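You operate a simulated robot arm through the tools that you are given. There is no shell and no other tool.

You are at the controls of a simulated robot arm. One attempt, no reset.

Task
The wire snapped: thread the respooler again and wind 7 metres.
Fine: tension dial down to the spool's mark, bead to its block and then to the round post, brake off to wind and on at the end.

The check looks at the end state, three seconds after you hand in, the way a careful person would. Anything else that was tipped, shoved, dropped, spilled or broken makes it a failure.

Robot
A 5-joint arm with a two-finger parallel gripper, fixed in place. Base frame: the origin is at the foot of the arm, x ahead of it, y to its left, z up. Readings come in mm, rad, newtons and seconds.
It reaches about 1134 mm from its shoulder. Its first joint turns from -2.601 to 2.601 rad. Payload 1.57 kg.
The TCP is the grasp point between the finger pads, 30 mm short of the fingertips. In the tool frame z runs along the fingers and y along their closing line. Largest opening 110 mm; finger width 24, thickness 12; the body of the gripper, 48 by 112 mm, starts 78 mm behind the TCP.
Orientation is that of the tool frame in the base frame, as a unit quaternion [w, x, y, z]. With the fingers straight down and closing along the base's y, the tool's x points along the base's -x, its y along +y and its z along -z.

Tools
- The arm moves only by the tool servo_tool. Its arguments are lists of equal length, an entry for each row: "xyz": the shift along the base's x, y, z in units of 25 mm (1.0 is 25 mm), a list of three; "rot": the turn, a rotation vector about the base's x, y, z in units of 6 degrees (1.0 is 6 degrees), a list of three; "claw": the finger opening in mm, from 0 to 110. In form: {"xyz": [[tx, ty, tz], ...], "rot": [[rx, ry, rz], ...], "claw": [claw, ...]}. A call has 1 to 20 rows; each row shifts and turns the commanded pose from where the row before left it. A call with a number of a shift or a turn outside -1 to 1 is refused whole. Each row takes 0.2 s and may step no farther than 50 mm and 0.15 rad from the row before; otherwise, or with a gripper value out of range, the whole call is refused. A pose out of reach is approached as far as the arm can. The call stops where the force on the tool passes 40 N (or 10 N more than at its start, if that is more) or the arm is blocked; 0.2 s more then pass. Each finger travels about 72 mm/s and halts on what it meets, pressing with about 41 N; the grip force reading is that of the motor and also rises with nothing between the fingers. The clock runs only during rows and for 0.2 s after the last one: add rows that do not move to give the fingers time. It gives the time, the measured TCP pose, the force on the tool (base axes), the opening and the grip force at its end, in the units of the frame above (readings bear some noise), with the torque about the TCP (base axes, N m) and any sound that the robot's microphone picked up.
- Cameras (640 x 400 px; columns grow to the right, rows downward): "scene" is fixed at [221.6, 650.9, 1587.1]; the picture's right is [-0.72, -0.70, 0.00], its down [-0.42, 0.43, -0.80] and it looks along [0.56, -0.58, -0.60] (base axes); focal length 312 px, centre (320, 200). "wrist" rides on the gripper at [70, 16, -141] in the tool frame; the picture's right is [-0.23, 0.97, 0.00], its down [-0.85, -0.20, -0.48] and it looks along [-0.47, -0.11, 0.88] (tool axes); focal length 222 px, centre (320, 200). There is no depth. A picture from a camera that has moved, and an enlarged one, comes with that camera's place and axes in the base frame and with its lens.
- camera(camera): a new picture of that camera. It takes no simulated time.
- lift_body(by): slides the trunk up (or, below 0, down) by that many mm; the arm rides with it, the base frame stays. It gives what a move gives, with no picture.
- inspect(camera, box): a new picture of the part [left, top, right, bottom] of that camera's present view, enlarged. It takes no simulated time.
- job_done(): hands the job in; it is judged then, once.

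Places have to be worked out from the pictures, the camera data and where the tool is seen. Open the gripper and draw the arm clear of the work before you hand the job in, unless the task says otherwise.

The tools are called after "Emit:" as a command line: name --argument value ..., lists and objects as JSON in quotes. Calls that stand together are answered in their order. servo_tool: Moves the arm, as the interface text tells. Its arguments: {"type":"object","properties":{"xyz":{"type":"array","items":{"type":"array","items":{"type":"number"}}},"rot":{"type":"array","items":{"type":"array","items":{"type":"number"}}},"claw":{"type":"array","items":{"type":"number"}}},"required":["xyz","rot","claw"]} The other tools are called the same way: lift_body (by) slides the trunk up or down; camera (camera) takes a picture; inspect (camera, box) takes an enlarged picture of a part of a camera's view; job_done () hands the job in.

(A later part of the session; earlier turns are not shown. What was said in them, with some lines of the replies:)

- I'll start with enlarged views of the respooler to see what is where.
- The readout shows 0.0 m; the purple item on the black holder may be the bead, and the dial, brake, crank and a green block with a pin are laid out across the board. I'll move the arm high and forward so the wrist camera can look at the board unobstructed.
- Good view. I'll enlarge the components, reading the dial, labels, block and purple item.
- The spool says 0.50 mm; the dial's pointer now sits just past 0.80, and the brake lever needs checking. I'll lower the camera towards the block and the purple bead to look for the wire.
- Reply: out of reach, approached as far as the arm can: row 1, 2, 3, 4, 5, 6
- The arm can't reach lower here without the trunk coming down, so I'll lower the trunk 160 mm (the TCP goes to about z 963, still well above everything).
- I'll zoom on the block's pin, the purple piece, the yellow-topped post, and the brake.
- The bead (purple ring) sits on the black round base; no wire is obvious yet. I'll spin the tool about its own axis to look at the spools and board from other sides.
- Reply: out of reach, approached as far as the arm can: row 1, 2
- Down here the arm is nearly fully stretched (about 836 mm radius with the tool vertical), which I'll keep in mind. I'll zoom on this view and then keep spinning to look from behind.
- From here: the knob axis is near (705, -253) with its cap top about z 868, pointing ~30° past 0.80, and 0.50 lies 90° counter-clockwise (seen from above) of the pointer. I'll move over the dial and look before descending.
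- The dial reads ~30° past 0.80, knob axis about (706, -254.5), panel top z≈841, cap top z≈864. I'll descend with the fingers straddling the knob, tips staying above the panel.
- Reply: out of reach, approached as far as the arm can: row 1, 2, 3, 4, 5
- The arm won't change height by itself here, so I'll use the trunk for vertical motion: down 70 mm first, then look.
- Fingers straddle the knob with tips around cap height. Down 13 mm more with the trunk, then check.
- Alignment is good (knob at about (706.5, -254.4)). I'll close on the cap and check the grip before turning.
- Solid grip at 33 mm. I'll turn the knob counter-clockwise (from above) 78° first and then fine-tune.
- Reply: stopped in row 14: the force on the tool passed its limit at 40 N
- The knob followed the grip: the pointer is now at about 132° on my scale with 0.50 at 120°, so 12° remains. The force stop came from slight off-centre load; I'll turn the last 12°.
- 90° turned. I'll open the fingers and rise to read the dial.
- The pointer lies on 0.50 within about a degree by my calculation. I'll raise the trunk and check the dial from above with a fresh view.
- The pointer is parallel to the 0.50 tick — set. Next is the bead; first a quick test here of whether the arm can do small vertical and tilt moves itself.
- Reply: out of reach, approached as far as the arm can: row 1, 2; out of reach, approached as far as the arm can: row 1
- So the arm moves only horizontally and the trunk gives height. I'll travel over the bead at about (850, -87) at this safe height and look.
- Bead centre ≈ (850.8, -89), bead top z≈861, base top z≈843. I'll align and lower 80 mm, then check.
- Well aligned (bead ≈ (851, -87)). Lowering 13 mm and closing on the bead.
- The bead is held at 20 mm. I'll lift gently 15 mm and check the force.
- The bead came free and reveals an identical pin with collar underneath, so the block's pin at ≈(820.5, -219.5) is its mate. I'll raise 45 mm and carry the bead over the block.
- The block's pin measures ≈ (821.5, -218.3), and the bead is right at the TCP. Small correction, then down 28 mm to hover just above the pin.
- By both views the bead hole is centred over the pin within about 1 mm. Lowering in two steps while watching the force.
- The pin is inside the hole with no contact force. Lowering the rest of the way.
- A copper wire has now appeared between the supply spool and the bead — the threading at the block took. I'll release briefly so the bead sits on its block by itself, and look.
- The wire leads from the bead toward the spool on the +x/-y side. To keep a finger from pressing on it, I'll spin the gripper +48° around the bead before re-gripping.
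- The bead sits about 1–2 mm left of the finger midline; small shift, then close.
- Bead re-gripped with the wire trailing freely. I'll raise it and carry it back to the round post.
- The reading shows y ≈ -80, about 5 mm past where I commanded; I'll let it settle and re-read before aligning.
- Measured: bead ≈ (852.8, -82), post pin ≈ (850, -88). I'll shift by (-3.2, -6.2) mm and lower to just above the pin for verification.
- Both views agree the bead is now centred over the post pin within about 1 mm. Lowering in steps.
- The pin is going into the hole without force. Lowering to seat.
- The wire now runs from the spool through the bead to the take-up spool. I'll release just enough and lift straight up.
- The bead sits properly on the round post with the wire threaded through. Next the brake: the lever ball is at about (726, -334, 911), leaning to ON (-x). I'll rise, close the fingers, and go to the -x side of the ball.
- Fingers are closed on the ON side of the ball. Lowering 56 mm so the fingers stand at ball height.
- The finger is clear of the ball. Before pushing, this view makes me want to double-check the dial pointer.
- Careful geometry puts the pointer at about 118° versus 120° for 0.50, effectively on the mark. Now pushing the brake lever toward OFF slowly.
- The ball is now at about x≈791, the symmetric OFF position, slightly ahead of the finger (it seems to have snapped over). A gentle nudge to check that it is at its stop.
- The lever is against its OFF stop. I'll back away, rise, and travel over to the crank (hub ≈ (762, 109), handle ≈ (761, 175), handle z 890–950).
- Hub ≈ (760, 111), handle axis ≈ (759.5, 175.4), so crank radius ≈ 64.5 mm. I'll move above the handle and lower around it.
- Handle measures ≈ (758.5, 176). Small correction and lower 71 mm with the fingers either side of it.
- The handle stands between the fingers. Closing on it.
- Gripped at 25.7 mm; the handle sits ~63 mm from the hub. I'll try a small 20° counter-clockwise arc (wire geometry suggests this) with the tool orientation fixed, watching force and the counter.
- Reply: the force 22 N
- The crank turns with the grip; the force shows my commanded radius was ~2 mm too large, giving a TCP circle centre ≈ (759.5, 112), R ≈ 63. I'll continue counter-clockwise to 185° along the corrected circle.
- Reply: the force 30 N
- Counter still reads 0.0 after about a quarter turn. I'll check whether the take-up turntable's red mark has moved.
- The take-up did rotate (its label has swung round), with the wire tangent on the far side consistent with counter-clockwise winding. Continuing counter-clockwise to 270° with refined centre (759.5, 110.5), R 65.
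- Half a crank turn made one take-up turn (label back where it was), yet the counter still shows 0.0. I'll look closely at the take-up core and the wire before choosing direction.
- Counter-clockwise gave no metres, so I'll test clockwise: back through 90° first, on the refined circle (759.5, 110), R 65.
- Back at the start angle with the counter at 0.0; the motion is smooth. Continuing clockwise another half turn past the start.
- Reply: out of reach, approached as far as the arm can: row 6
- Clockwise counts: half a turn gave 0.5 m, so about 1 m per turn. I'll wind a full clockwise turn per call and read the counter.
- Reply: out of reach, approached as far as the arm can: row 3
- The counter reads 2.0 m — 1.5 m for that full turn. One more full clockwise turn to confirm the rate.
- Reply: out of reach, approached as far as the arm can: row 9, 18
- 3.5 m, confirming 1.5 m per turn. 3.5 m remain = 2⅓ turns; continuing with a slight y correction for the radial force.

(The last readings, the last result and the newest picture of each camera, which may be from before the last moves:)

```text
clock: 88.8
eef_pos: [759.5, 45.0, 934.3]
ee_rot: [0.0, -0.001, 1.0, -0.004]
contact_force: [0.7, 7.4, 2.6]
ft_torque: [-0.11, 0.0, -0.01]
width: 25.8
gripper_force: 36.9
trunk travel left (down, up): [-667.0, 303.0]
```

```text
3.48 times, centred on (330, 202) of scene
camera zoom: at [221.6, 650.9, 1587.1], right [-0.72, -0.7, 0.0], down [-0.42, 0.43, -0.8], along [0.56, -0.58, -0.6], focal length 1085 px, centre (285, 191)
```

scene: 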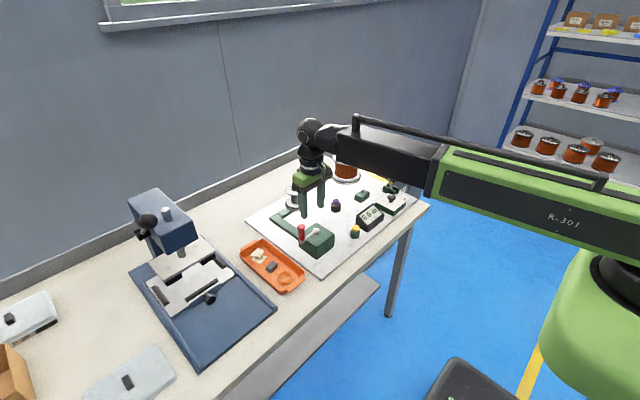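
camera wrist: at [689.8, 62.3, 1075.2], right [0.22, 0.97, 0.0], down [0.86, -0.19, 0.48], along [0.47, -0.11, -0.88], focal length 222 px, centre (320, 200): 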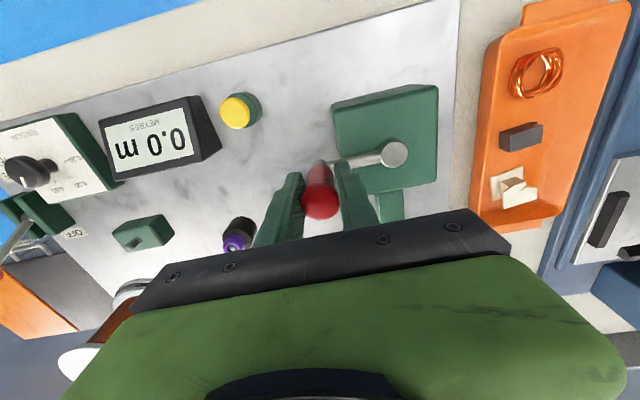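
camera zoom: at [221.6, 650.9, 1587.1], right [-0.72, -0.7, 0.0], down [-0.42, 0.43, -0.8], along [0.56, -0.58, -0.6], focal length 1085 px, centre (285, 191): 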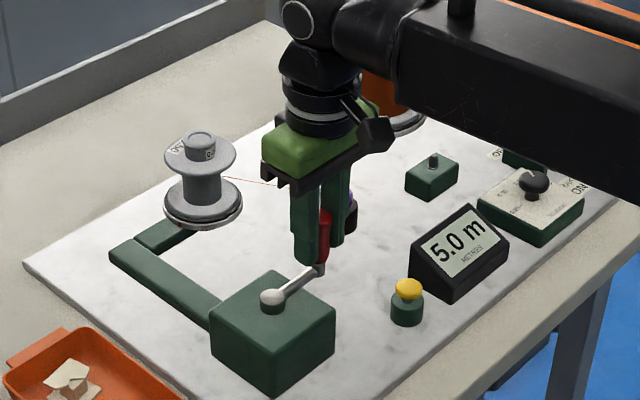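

5.0 m. Another full turn to reach about 6.5 m.

Emit:
servo_tool --xyz '[[-0.889, 0.18, 0], [-0.782, 0.452, 0], [-0.58, 0.692, 0], [-0.309, 0.848, 0], [0, 0.903, 0], [0.309, 0.848, 0], [0.58, 0.692, 0], [0.782, 0.452, 0], [0.889, 0.157, 0], [0.889, -0.157, 0], [0.782, -0.452, 0], [0.58, -0.692, 0], [0.309, -0.848, 0], [0, -0.903, 0], [-0.309, -0.848, 0], [-0.58, -0.692, 0], [-0.782, -0.452, 0], [-0.889, -0.157, 0], [0, 0, 0]]' --rot '[[0, 0, 0], [0, 0, 0], [0, 0, 0], [0, 0, 0], [0, 0, 0], [0, 0, 0], [0, 0, 0], [0, 0, 0], [0, 0, 0], [0, 0, 0], [0, 0, 0], [0, 0, 0], [0, 0, 0], [0, 0, 0], [0, 0, 0], [0, 0, 0], [0, 0, 0], [0, 0, 0], [0, 0, 0]]' --claw '[15, 15, 15, 15, 15, 15, 15, 15, 15, 15, 15, 15, 15, 15, 15, 15, 15, 15, 15]'

Emit:
inspect --camera "scene" --box '[260, 145, 400, 260]'

```text
clock: 92.8
eef_pos: [758.8, 44.2, 935.1]
ee_rot: [-0.002, -0.001, 1.0, -0.004]
contact_force: [-0.3, -22.6, 2.5]
ft_torque: [0.18, 1.09, -0.02]
width: 26.0
gripper_force: 37.6
trunk travel left (down, up): [-667.0, 303.0]
```

```text
3.48 times, centred on (330, 202) of scene
camera zoom: at [221.6, 650.9, 1587.1], right [-0.72, -0.7, 0.0], down [-0.42, 0.43, -0.8], along [0.56, -0.58, -0.6], focal length 1085 px, centre (285, 191)
```

zoom: 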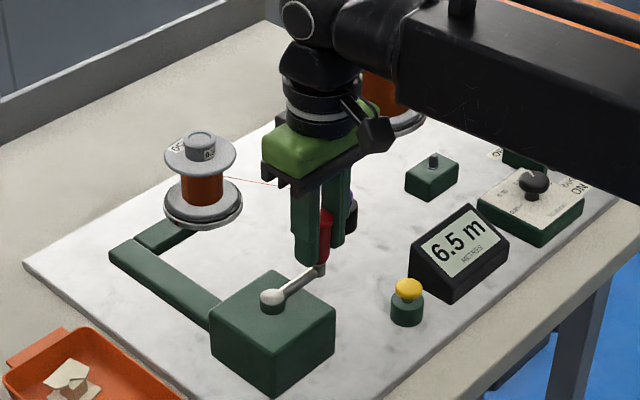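

6.5 m, with copper showing on the take-up. I need about 120° more; I'll go 100° and then creep to find 7.0 precisely.

Emit:
servo_tool --xyz '[[-0.889, 0.09, 0], [-0.782, 0.452, 0], [-0.58, 0.692, 0], [-0.309, 0.848, 0], [0, 0.903, 0], [0, 0, 0]]' --rot '[[0, 0, 0], [0, 0, 0], [0, 0, 0], [0, 0, 0], [0, 0, 0], [0, 0, 0]]' --claw '[15, 15, 15, 15, 15, 15]'

Emit:
inspect --camera "scene" --box '[260, 145, 400, 260]'

```text
clock: 94.2
eef_pos: [694.7, 120.4, 934.2]
ee_rot: [0.0, -0.001, 1.0, -0.002]
contact_force: [17.7, -4.2, 13.8]
ft_torque: [0.08, -0.35, -0.02]
width: 25.7
gripper_force: 37.4
trunk travel left (down, up): [-667.0, 303.0]
```

```text
3.48 times, centred on (330, 202) of scene
camera zoom: at [221.6, 650.9, 1587.1], right [-0.72, -0.7, 0.0], down [-0.42, 0.43, -0.8], along [0.56, -0.58, -0.6], focal length 1085 px, centre (285, 191)
```

zoom: 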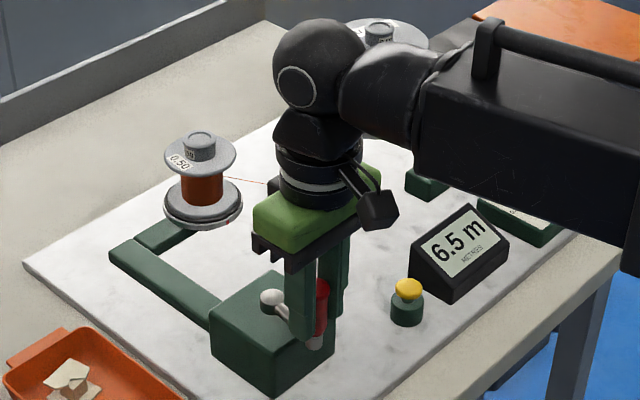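

Still 6.5 m, so the display may step coarsely. Creeping another 20° with a correction for the x force.

Emit:
servo_tool --xyz '[[0.17, 0.428, 0], [0.22, 0.42, 0], [0, 0, 0]]' --rot '[[0, 0, 0], [0, 0, 0], [0, 0, 0]]' --claw '[15, 15, 15]'

Emit:
inspect --camera "scene" --box '[260, 145, 400, 260]'

Emit:
inspect --camera "wrist" --box '[80, 60, 400, 240]'

```text
clock: 95.0
eef_pos: [701.0, 143.6, 933.5]
ee_rot: [-0.001, -0.001, 1.0, -0.002]
contact_force: [-0.7, -1.8, -1.4]
ft_torque: [0.03, 0.75, -0.03]
width: 26.2
gripper_force: 37.1
trunk travel left (down, up): [-667.0, 303.0]
```

```text
3.48 times, centred on (330, 202) of scene
camera zoom: at [221.6, 650.9, 1587.1], right [-0.72, -0.7, 0.0], down [-0.42, 0.43, -0.8], along [0.56, -0.58, -0.6], focal length 1085 px, centre (285, 191)
```

zoom: 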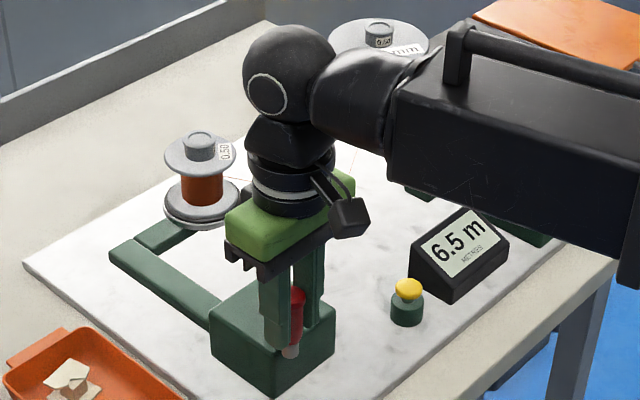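

```text
2.00 times, centred on (240, 150) of wrist
camera zoom: at [633.1, 161.0, 1074.8], right [0.22, 0.97, -0.01], down [0.86, -0.19, 0.48], along [0.46, -0.11, -0.88], focal length 444 px, centre (480, 300)
```

zoom: 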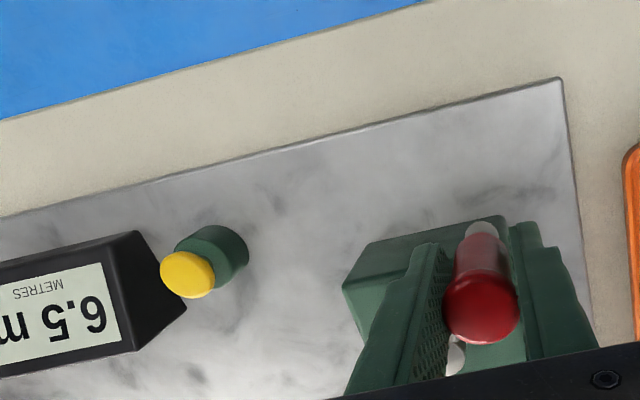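

The crank has advanced exactly 120° but the display still shows 6.5, so it evidently floors to half-metres. Creeping on 5–10° at a time until it flips.

Emit:
servo_tool --xyz '[[0.122, 0.191, 0], [0, 0, 0]]' --rot '[[0, 0, 0], [0, 0, 0]]' --claw '[15, 15]'

Emit:
inspect --camera "scene" --box '[350, 200, 390, 235]'

```text
clock: 95.5
eef_pos: [706.0, 149.0, 933.4]
ee_rot: [-0.001, -0.002, 1.0, -0.002]
contact_force: [-4.9, 2.9, -5.9]
ft_torque: [0.02, 0.67, -0.01]
width: 25.9
gripper_force: 36.8
trunk travel left (down, up): [-667.0, 303.0]
```

```text
11.43 times, centred on (370, 218) of scene
camera zoom: at [221.6, 650.9, 1587.1], right [-0.72, -0.7, 0.0], down [-0.42, 0.43, -0.8], along [0.56, -0.58, -0.6], focal length 3564 px, centre (-251, 0)
```

zoom: 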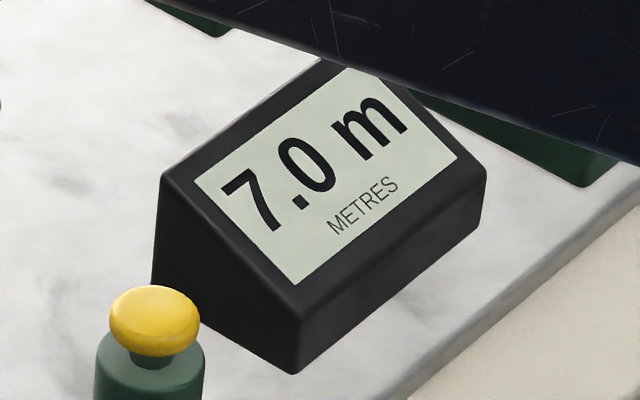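

It flipped to 7.0 m. Whether the display floors or rounds to half-metres is unclear, so the true length is ~7.0 or ~6.77; advancing 30–35° more (≈0.14 m) centres it safely for either case while still reading 7.0.

Emit:
servo_tool --xyz '[[0.35, 0.34, 0], [0.39, 0.28, 0], [0.42, 0.22, 0], [0, 0, 0]]' --rot '[[0, 0, 0], [0, 0, 0], [0, 0, 0], [0, 0, 0]]' --claw '[15, 15, 15, 15]'

Emit:
inspect --camera "scene" --box '[260, 145, 400, 260]'

```text
clock: 96.5
eef_pos: [735.7, 171.0, 933.3]
ee_rot: [0.0, -0.001, 1.0, -0.002]
contact_force: [-4.8, 14.2, -4.5]
ft_torque: [-0.05, -0.52, 0.05]
width: 25.9
gripper_force: 37.1
trunk travel left (down, up): [-667.0, 303.0]
```

```text
3.48 times, centred on (330, 202) of scene
camera zoom: at [221.6, 650.9, 1587.1], right [-0.72, -0.7, 0.0], down [-0.42, 0.43, -0.8], along [0.56, -0.58, -0.6], focal length 1085 px, centre (285, 191)
```

zoom: 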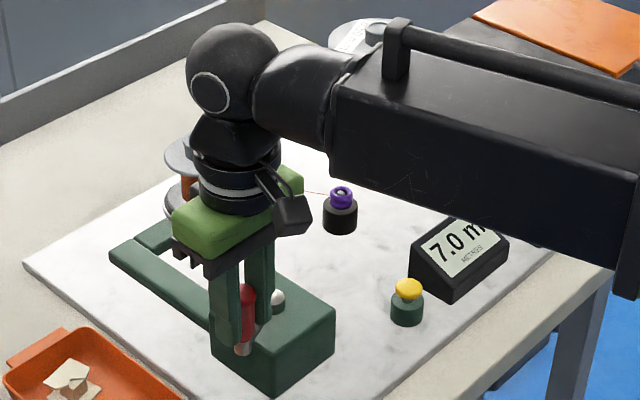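

Reads 7.0 m. Releasing the handle and checking the crank and counter stay put.

Emit:
servo_tool --xyz '[[0, 0, 0], [0, 0, 0], [0, 0, 0], [0, 0, 0]]' --rot '[[0, 0, 0], [0, 0, 0], [0, 0, 0], [0, 0, 0]]' --claw '[56, 56, 56, 56]'

Emit:
lift_body --by 75

Emit:
camera --camera "wrist"

Emit:
inspect --camera "scene" --box '[260, 145, 400, 260]'

```text
clock: 97.5
eef_pos: [735.9, 170.2, 934.1]
ee_rot: [-0.001, -0.002, 1.0, -0.002]
contact_force: [0.1, -0.3, -0.6]
ft_torque: [0.0, 0.01, -0.02]
width: 56.1
gripper_force: 0.1
trunk travel left (down, up): [-667.0, 303.0]
```

```text
clock: 98.7
eef_pos: [735.7, 169.0, 1008.8]
ee_rot: [-0.001, -0.001, 1.0, -0.003]
contact_force: [-1.1, 0.2, -0.3]
ft_torque: [-0.02, -0.02, 0.0]
width: 55.7
gripper_force: 0.3
trunk travel left (down, up): [-742.0, 228.0]
```

```text
taken
camera wrist: at [665.7, 186.7, 1149.8], right [0.22, 0.97, -0.01], down [0.86, -0.19, 0.48], along [0.47, -0.11, -0.88], focal length 222 px, centre (320, 200)
```

wrist: 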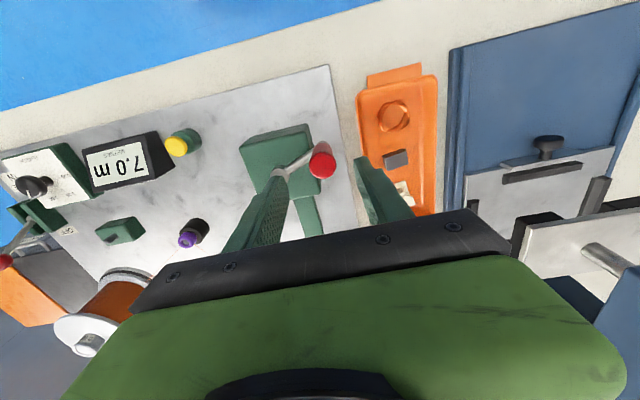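

```text
3.48 times, centred on (330, 202) of scene
camera zoom: at [221.6, 650.9, 1587.1], right [-0.72, -0.7, 0.0], down [-0.42, 0.43, -0.8], along [0.56, -0.58, -0.6], focal length 1085 px, centre (285, 191)
```

zoom: 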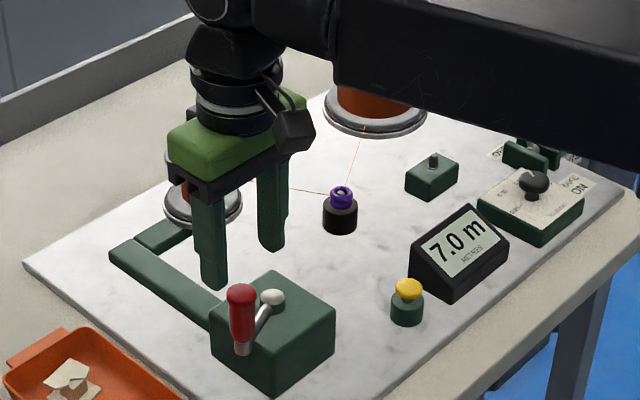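

All holds at 7.0 m. Now over to the brake's far (+x) side to push it back to ON.

Emit:
servo_tool --xyz '[[0.2, -1, 0], [0.2, -1, 0], [0.2, -1, 0], [0.2, -1, 0], [0.2, -1, 0], [0.2, -1, 0], [0.2, -1, 0], [0.2, -1, 0], [0.2, -1, 0], [0.2, -1, 0], [0.2, -1, 0], [0.2, -1, 0], [0.2, -1, 0], [0.2, -1, 0], [0.2, -1, 0], [0.2, -1, 0], [0.2, -1, 0], [0.2, -1, 0], [0.2, -1, 0], [0.2, -1, 0]]' --rot '[[0, 0, 0], [0, 0, 0], [0, 0, 0], [0, 0, 0], [0, 0, 0], [0, 0, 0], [0, 0, 0], [0, 0, 0], [0, 0, 0], [0, 0, 0], [0, 0, 0], [0, 0, 0], [0, 0, 0], [0, 0, 0], [0, 0, 0], [0, 0, 0], [0, 0, 0], [0, 0, 0], [0, 0, 0], [0, 0, 0]]' --claw '[56, 50, 40, 30, 20, 10, 0, 0, 0, 0, 0, 0, 0, 0, 0, 0, 0, 0, 0, 0]'

Emit:
camera --camera "wrist"

Emit:
inspect --camera "scene" --box '[330, 120, 430, 210]'

```text
clock: 102.9
eef_pos: [835.4, -332.7, 1009.8]
ee_rot: [-0.001, -0.002, 1.0, -0.002]
contact_force: [-0.7, -0.1, -0.4]
ft_torque: [-0.02, 0.01, 0.04]
width: 0.0
gripper_force: 21.0
trunk travel left (down, up): [-742.0, 228.0]
```

```text
taken
camera wrist: at [765.8, -314.0, 1149.7], right [0.22, 0.97, -0.01], down [0.86, -0.19, 0.48], along [0.47, -0.11, -0.88], focal length 222 px, centre (320, 200)
```

wrist: 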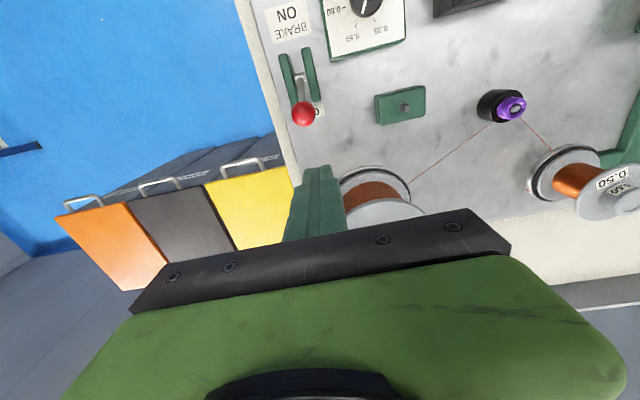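

```text
4.44 times, centred on (380, 165) of scene
camera zoom: at [221.6, 650.9, 1587.1], right [-0.72, -0.7, 0.0], down [-0.42, 0.43, -0.8], along [0.56, -0.58, -0.6], focal length 1386 px, centre (53, 356)
```

zoom: 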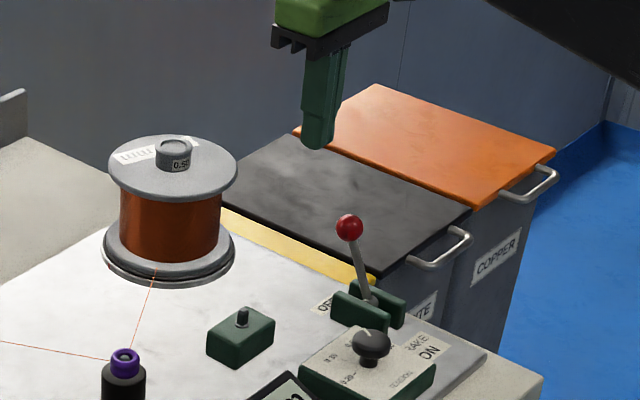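

The ball is at about x 791 (OFF) and the closed fingers are at x 835 beyond it. Lowering to ball height.

Emit:
lift_body --by -84

Emit:
inspect --camera "scene" --box '[330, 120, 430, 210]'

Emit:
inspect --camera "wrist" --box '[220, 80, 420, 240]'

```text
clock: 104.1
eef_pos: [835.3, -331.2, 924.6]
ee_rot: [-0.001, -0.002, 1.0, -0.002]
contact_force: [0.7, -0.1, 0.1]
ft_torque: [0.01, -0.05, 0.0]
width: 0.2
gripper_force: 20.7
trunk travel left (down, up): [-658.0, 312.0]
```

```text
4.44 times, centred on (380, 165) of scene
camera zoom: at [221.6, 650.9, 1587.1], right [-0.72, -0.7, 0.0], down [-0.42, 0.43, -0.8], along [0.56, -0.58, -0.6], focal length 1386 px, centre (53, 356)
```

zoom: 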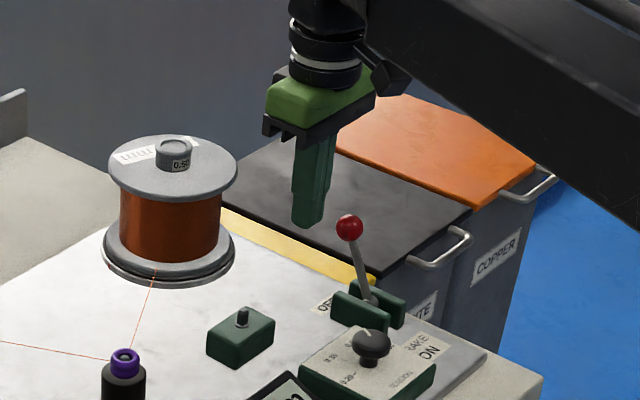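

```text
2.50 times, centred on (320, 160) of wrist
camera zoom: at [765.5, -313.6, 1065.9], right [0.22, 0.97, -0.01], down [0.86, -0.19, 0.48], along [0.47, -0.11, -0.88], focal length 555 px, centre (320, 300)
```

zoom: 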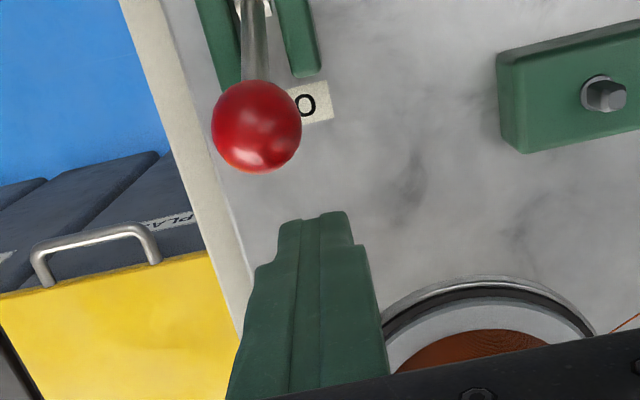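

Ball at about (791, -336). I'll line up in y and push -x steadily toward ON.

Emit:
servo_tool --xyz '[[-0.3, -0.17, 0], [-0.4, 0, 0], [-0.4, 0, 0], [-0.4, 0, 0], [-0.4, 0, 0], [-0.4, 0, 0], [-0.4, 0, 0], [-0.3, 0, 0]]' --rot '[[0, 0, 0], [0, 0, 0], [0, 0, 0], [0, 0, 0], [0, 0, 0], [0, 0, 0], [0, 0, 0], [0, 0, 0]]' --claw '[0, 0, 0, 0, 0, 0, 0, 0]'

Emit:
inspect --camera "scene" --box '[330, 120, 430, 210]'

```text
clock: 105.9
eef_pos: [759.6, -334.9, 925.7]
ee_rot: [-0.001, -0.001, 1.0, -0.003]
contact_force: [-0.2, 0.3, 0.1]
ft_torque: [-0.03, -0.03, 0.0]
width: 0.0
gripper_force: 21.0
trunk travel left (down, up): [-658.0, 312.0]
```

```text
4.44 times, centred on (380, 165) of scene
camera zoom: at [221.6, 650.9, 1587.1], right [-0.72, -0.7, 0.0], down [-0.42, 0.43, -0.8], along [0.56, -0.58, -0.6], focal length 1386 px, centre (53, 356)
```

zoom: 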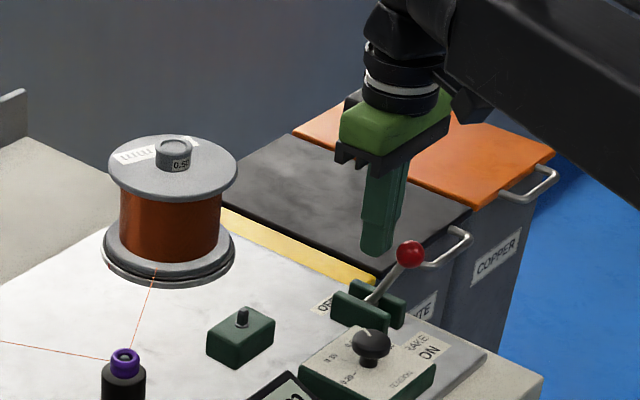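

The lever has snapped to its original ON position. A gentle nudge to confirm the stop.

Emit:
servo_tool --xyz '[[-0.2, 0, 0], [-0.2, 0, 0]]' --rot '[[0, 0, 0], [0, 0, 0]]' --claw '[0, 0]'

Emit:
servo_tool --xyz '[[0.6, 0, 0], [0.6, 0, 0], [0.6, 0, 0]]' --rot '[[0, 0, 0], [0, 0, 0], [0, 0, 0]]' --claw '[0, 0, 0]'

Emit:
lift_body --by 110

Emit:
inspect --camera "scene" --box '[330, 120, 430, 210]'

Emit:
camera --camera "wrist"

```text
clock: 106.5
eef_pos: [750.9, -335.8, 923.9]
ee_rot: [0.0, -0.001, 1.0, -0.003]
contact_force: [10.5, 0.0, 1.7]
ft_torque: [-0.14, -0.21, -0.02]
width: 0.0
gripper_force: 21.0
trunk travel left (down, up): [-658.0, 312.0]
```

```text
clock: 107.3
eef_pos: [795.8, -336.1, 924.6]
ee_rot: [-0.001, 0.0, 1.0, -0.002]
contact_force: [0.4, 0.5, -0.3]
ft_torque: [0.05, -0.01, -0.01]
width: 0.0
gripper_force: 21.0
trunk travel left (down, up): [-658.0, 312.0]
```

```text
clock: 108.7
eef_pos: [797.0, -337.4, 1034.9]
ee_rot: [0.0, -0.001, 1.0, -0.003]
contact_force: [-0.7, 0.5, 0.2]
ft_torque: [0.01, 0.0, 0.0]
width: 0.0
gripper_force: 21.6
trunk travel left (down, up): [-768.0, 202.0]
```

```text
4.44 times, centred on (380, 165) of scene
camera zoom: at [221.6, 650.9, 1587.1], right [-0.72, -0.7, 0.0], down [-0.42, 0.43, -0.8], along [0.56, -0.58, -0.6], focal length 1386 px, centre (53, 356)
```

zoom: 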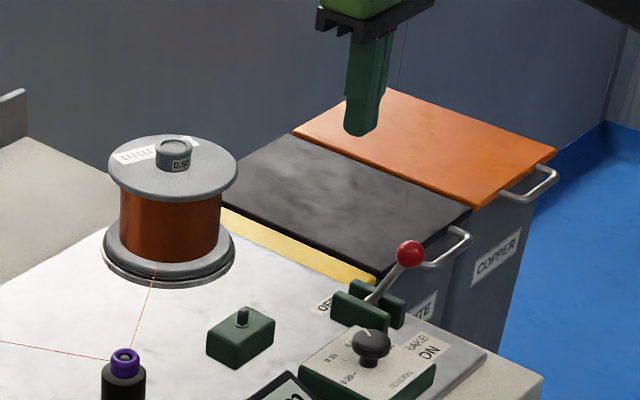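

```text
taken
camera wrist: at [726.2, -318.4, 1175.7], right [0.22, 0.97, -0.01], down [0.86, -0.19, 0.48], along [0.47, -0.11, -0.88], focal length 222 px, centre (320, 200)
```

wrist: 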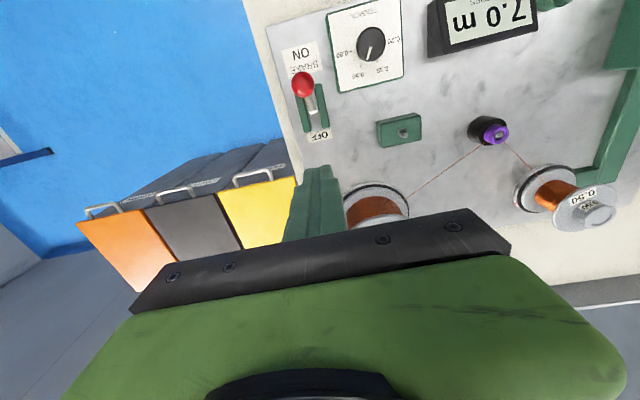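

Brake is ON against its stop, counter 7.0, wire threaded. One last close check of the dial from this angle.

Emit:
inspect --camera "wrist" --box '[325, 5, 415, 90]'

Emit:
inspect --camera "wrist" --box '[440, 90, 640, 240]'

```text
4.71 times, centred on (370, 48) of wrist
camera zoom: at [726.2, -318.4, 1175.7], right [0.22, 0.97, -0.01], down [0.86, -0.19, 0.48], along [0.47, -0.11, -0.88], focal length 1045 px, centre (85, 918)
```

zoom: 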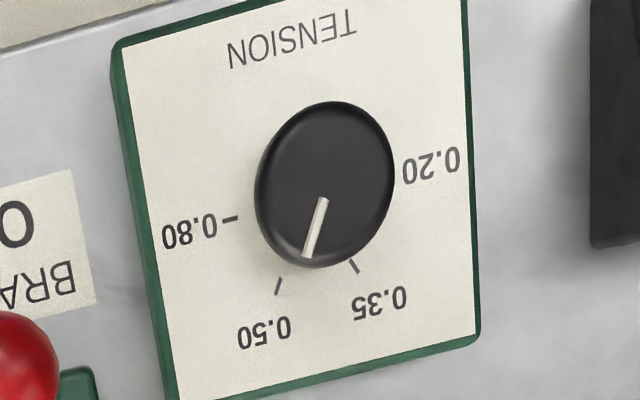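

```text
2.67 times, centred on (540, 165) of wrist
camera zoom: at [726.2, -318.4, 1175.7], right [0.22, 0.97, -0.01], down [0.86, -0.19, 0.48], along [0.47, -0.11, -0.88], focal length 592 px, centre (-267, 293)
```

zoom: 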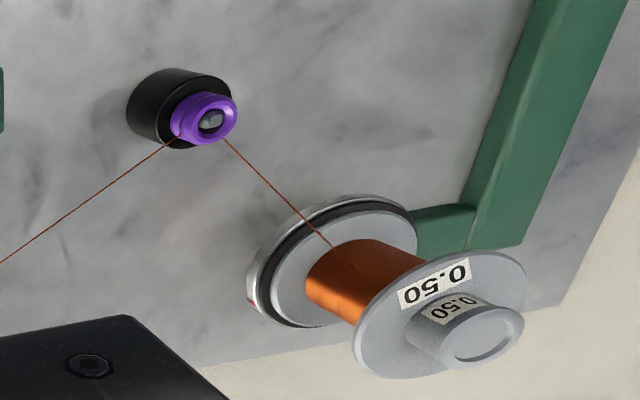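

The dial pointer is parallel to the 0.50 tick, the bead is seated and the take-up holds copper wire. Opening the gripper and drawing the arm back clear of the work.

Emit:
servo_tool --xyz '[[-1, 0.3, 0], [-1, 0.3, 0], [-1, 0.3, 0], [-1, 0.3, 0], [-1, 0.3, 0], [-1, 0.3, 0], [-1, 0.3, 0], [-1, 0.3, 0], [-1, 0.3, 0], [-1, 0.3, 0], [0, 0, 0]]' --rot '[[0, 0, 0], [0, 0, 0], [0, 0, 0], [0, 0, 0], [0, 0, 0], [0, 0, 0], [0, 0, 0], [0, 0, 0], [0, 0, 0], [0, 0, 0], [0, 0, 0]]' --claw '[0, 0, 0, 0, 0, 20, 40, 60, 80, 110, 110]'

Emit:
lift_body --by 90

Emit:
camera --camera "scene"

Emit:
inspect --camera "scene" --box '[260, 140, 430, 260]'

```text
clock: 111.1
eef_pos: [545.4, -260.3, 1034.8]
ee_rot: [-0.001, -0.002, 1.0, -0.003]
contact_force: [0.0, 0.7, -0.5]
ft_torque: [0.02, 0.0, 0.0]
width: 109.9
gripper_force: 0.2
trunk travel left (down, up): [-768.0, 202.0]
```

```text
clock: 112.3
eef_pos: [545.7, -260.5, 1124.5]
ee_rot: [0.0, -0.001, 1.0, -0.003]
contact_force: [0.3, 0.2, -0.5]
ft_torque: [0.02, 0.03, 0.0]
width: 110.2
gripper_force: 0.1
trunk travel left (down, up): [-858.0, 112.0]
```

```text
taken
```

scene: 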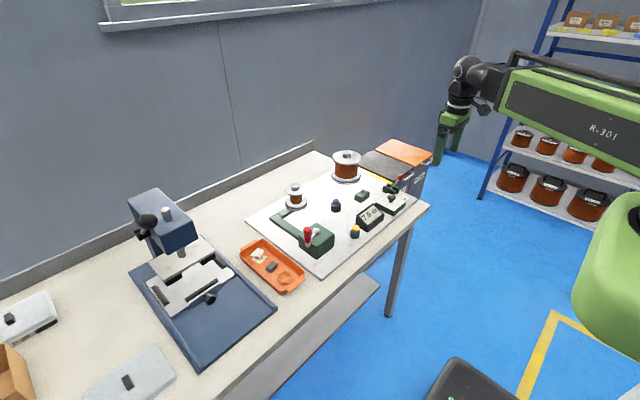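

```text
3.33 times, centred on (345, 200) of scene
camera zoom: at [221.6, 650.9, 1587.1], right [-0.72, -0.7, 0.0], down [-0.42, 0.43, -0.8], along [0.56, -0.58, -0.6], focal length 1040 px, centre (237, 200)
```

zoom: 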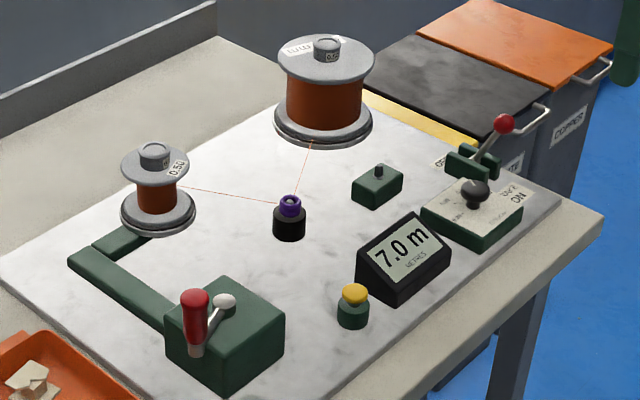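

Final state: counter 7.0 m, wire running from the supply spool via the bead on the round post to the take-up, dial at 0.50, brake ON, nothing else disturbed and the arm clear with the gripper open. Handing in.

Emit:
job_done

```text
The job is handed in.
```

The respooler is threaded again and the counter reads 7.0 m. I've handed the job in, but no verdict has come back yet.

- **Tension dial:** turned down from past 0.80 to the 0.50 mark that matches the spool. By my measurement the pointer is about 2° short of the mark.
- **Bead:** seated on the block with the pin, where the wire appeared, then on the round post. The wire now runs from the supply spool through the bead to the take-up spool.
- **Winding:** done clockwise with the brake off. I first turned the crank half a turn counter-clockwise to find the direction; the counter stayed at 0.0.
- **Wound length:** the counter seems to move in 0.5 m steps, and I couldn't tell whether it rounds or floors. I turned about 33° past the point where it flipped to 7.0. The real length should be about 6.9 to 7.15 m.
- **Brake:** back on, against its stop.

Nothing else on the bench looks moved in the last picture. The arm is drawn back with the gripper open.
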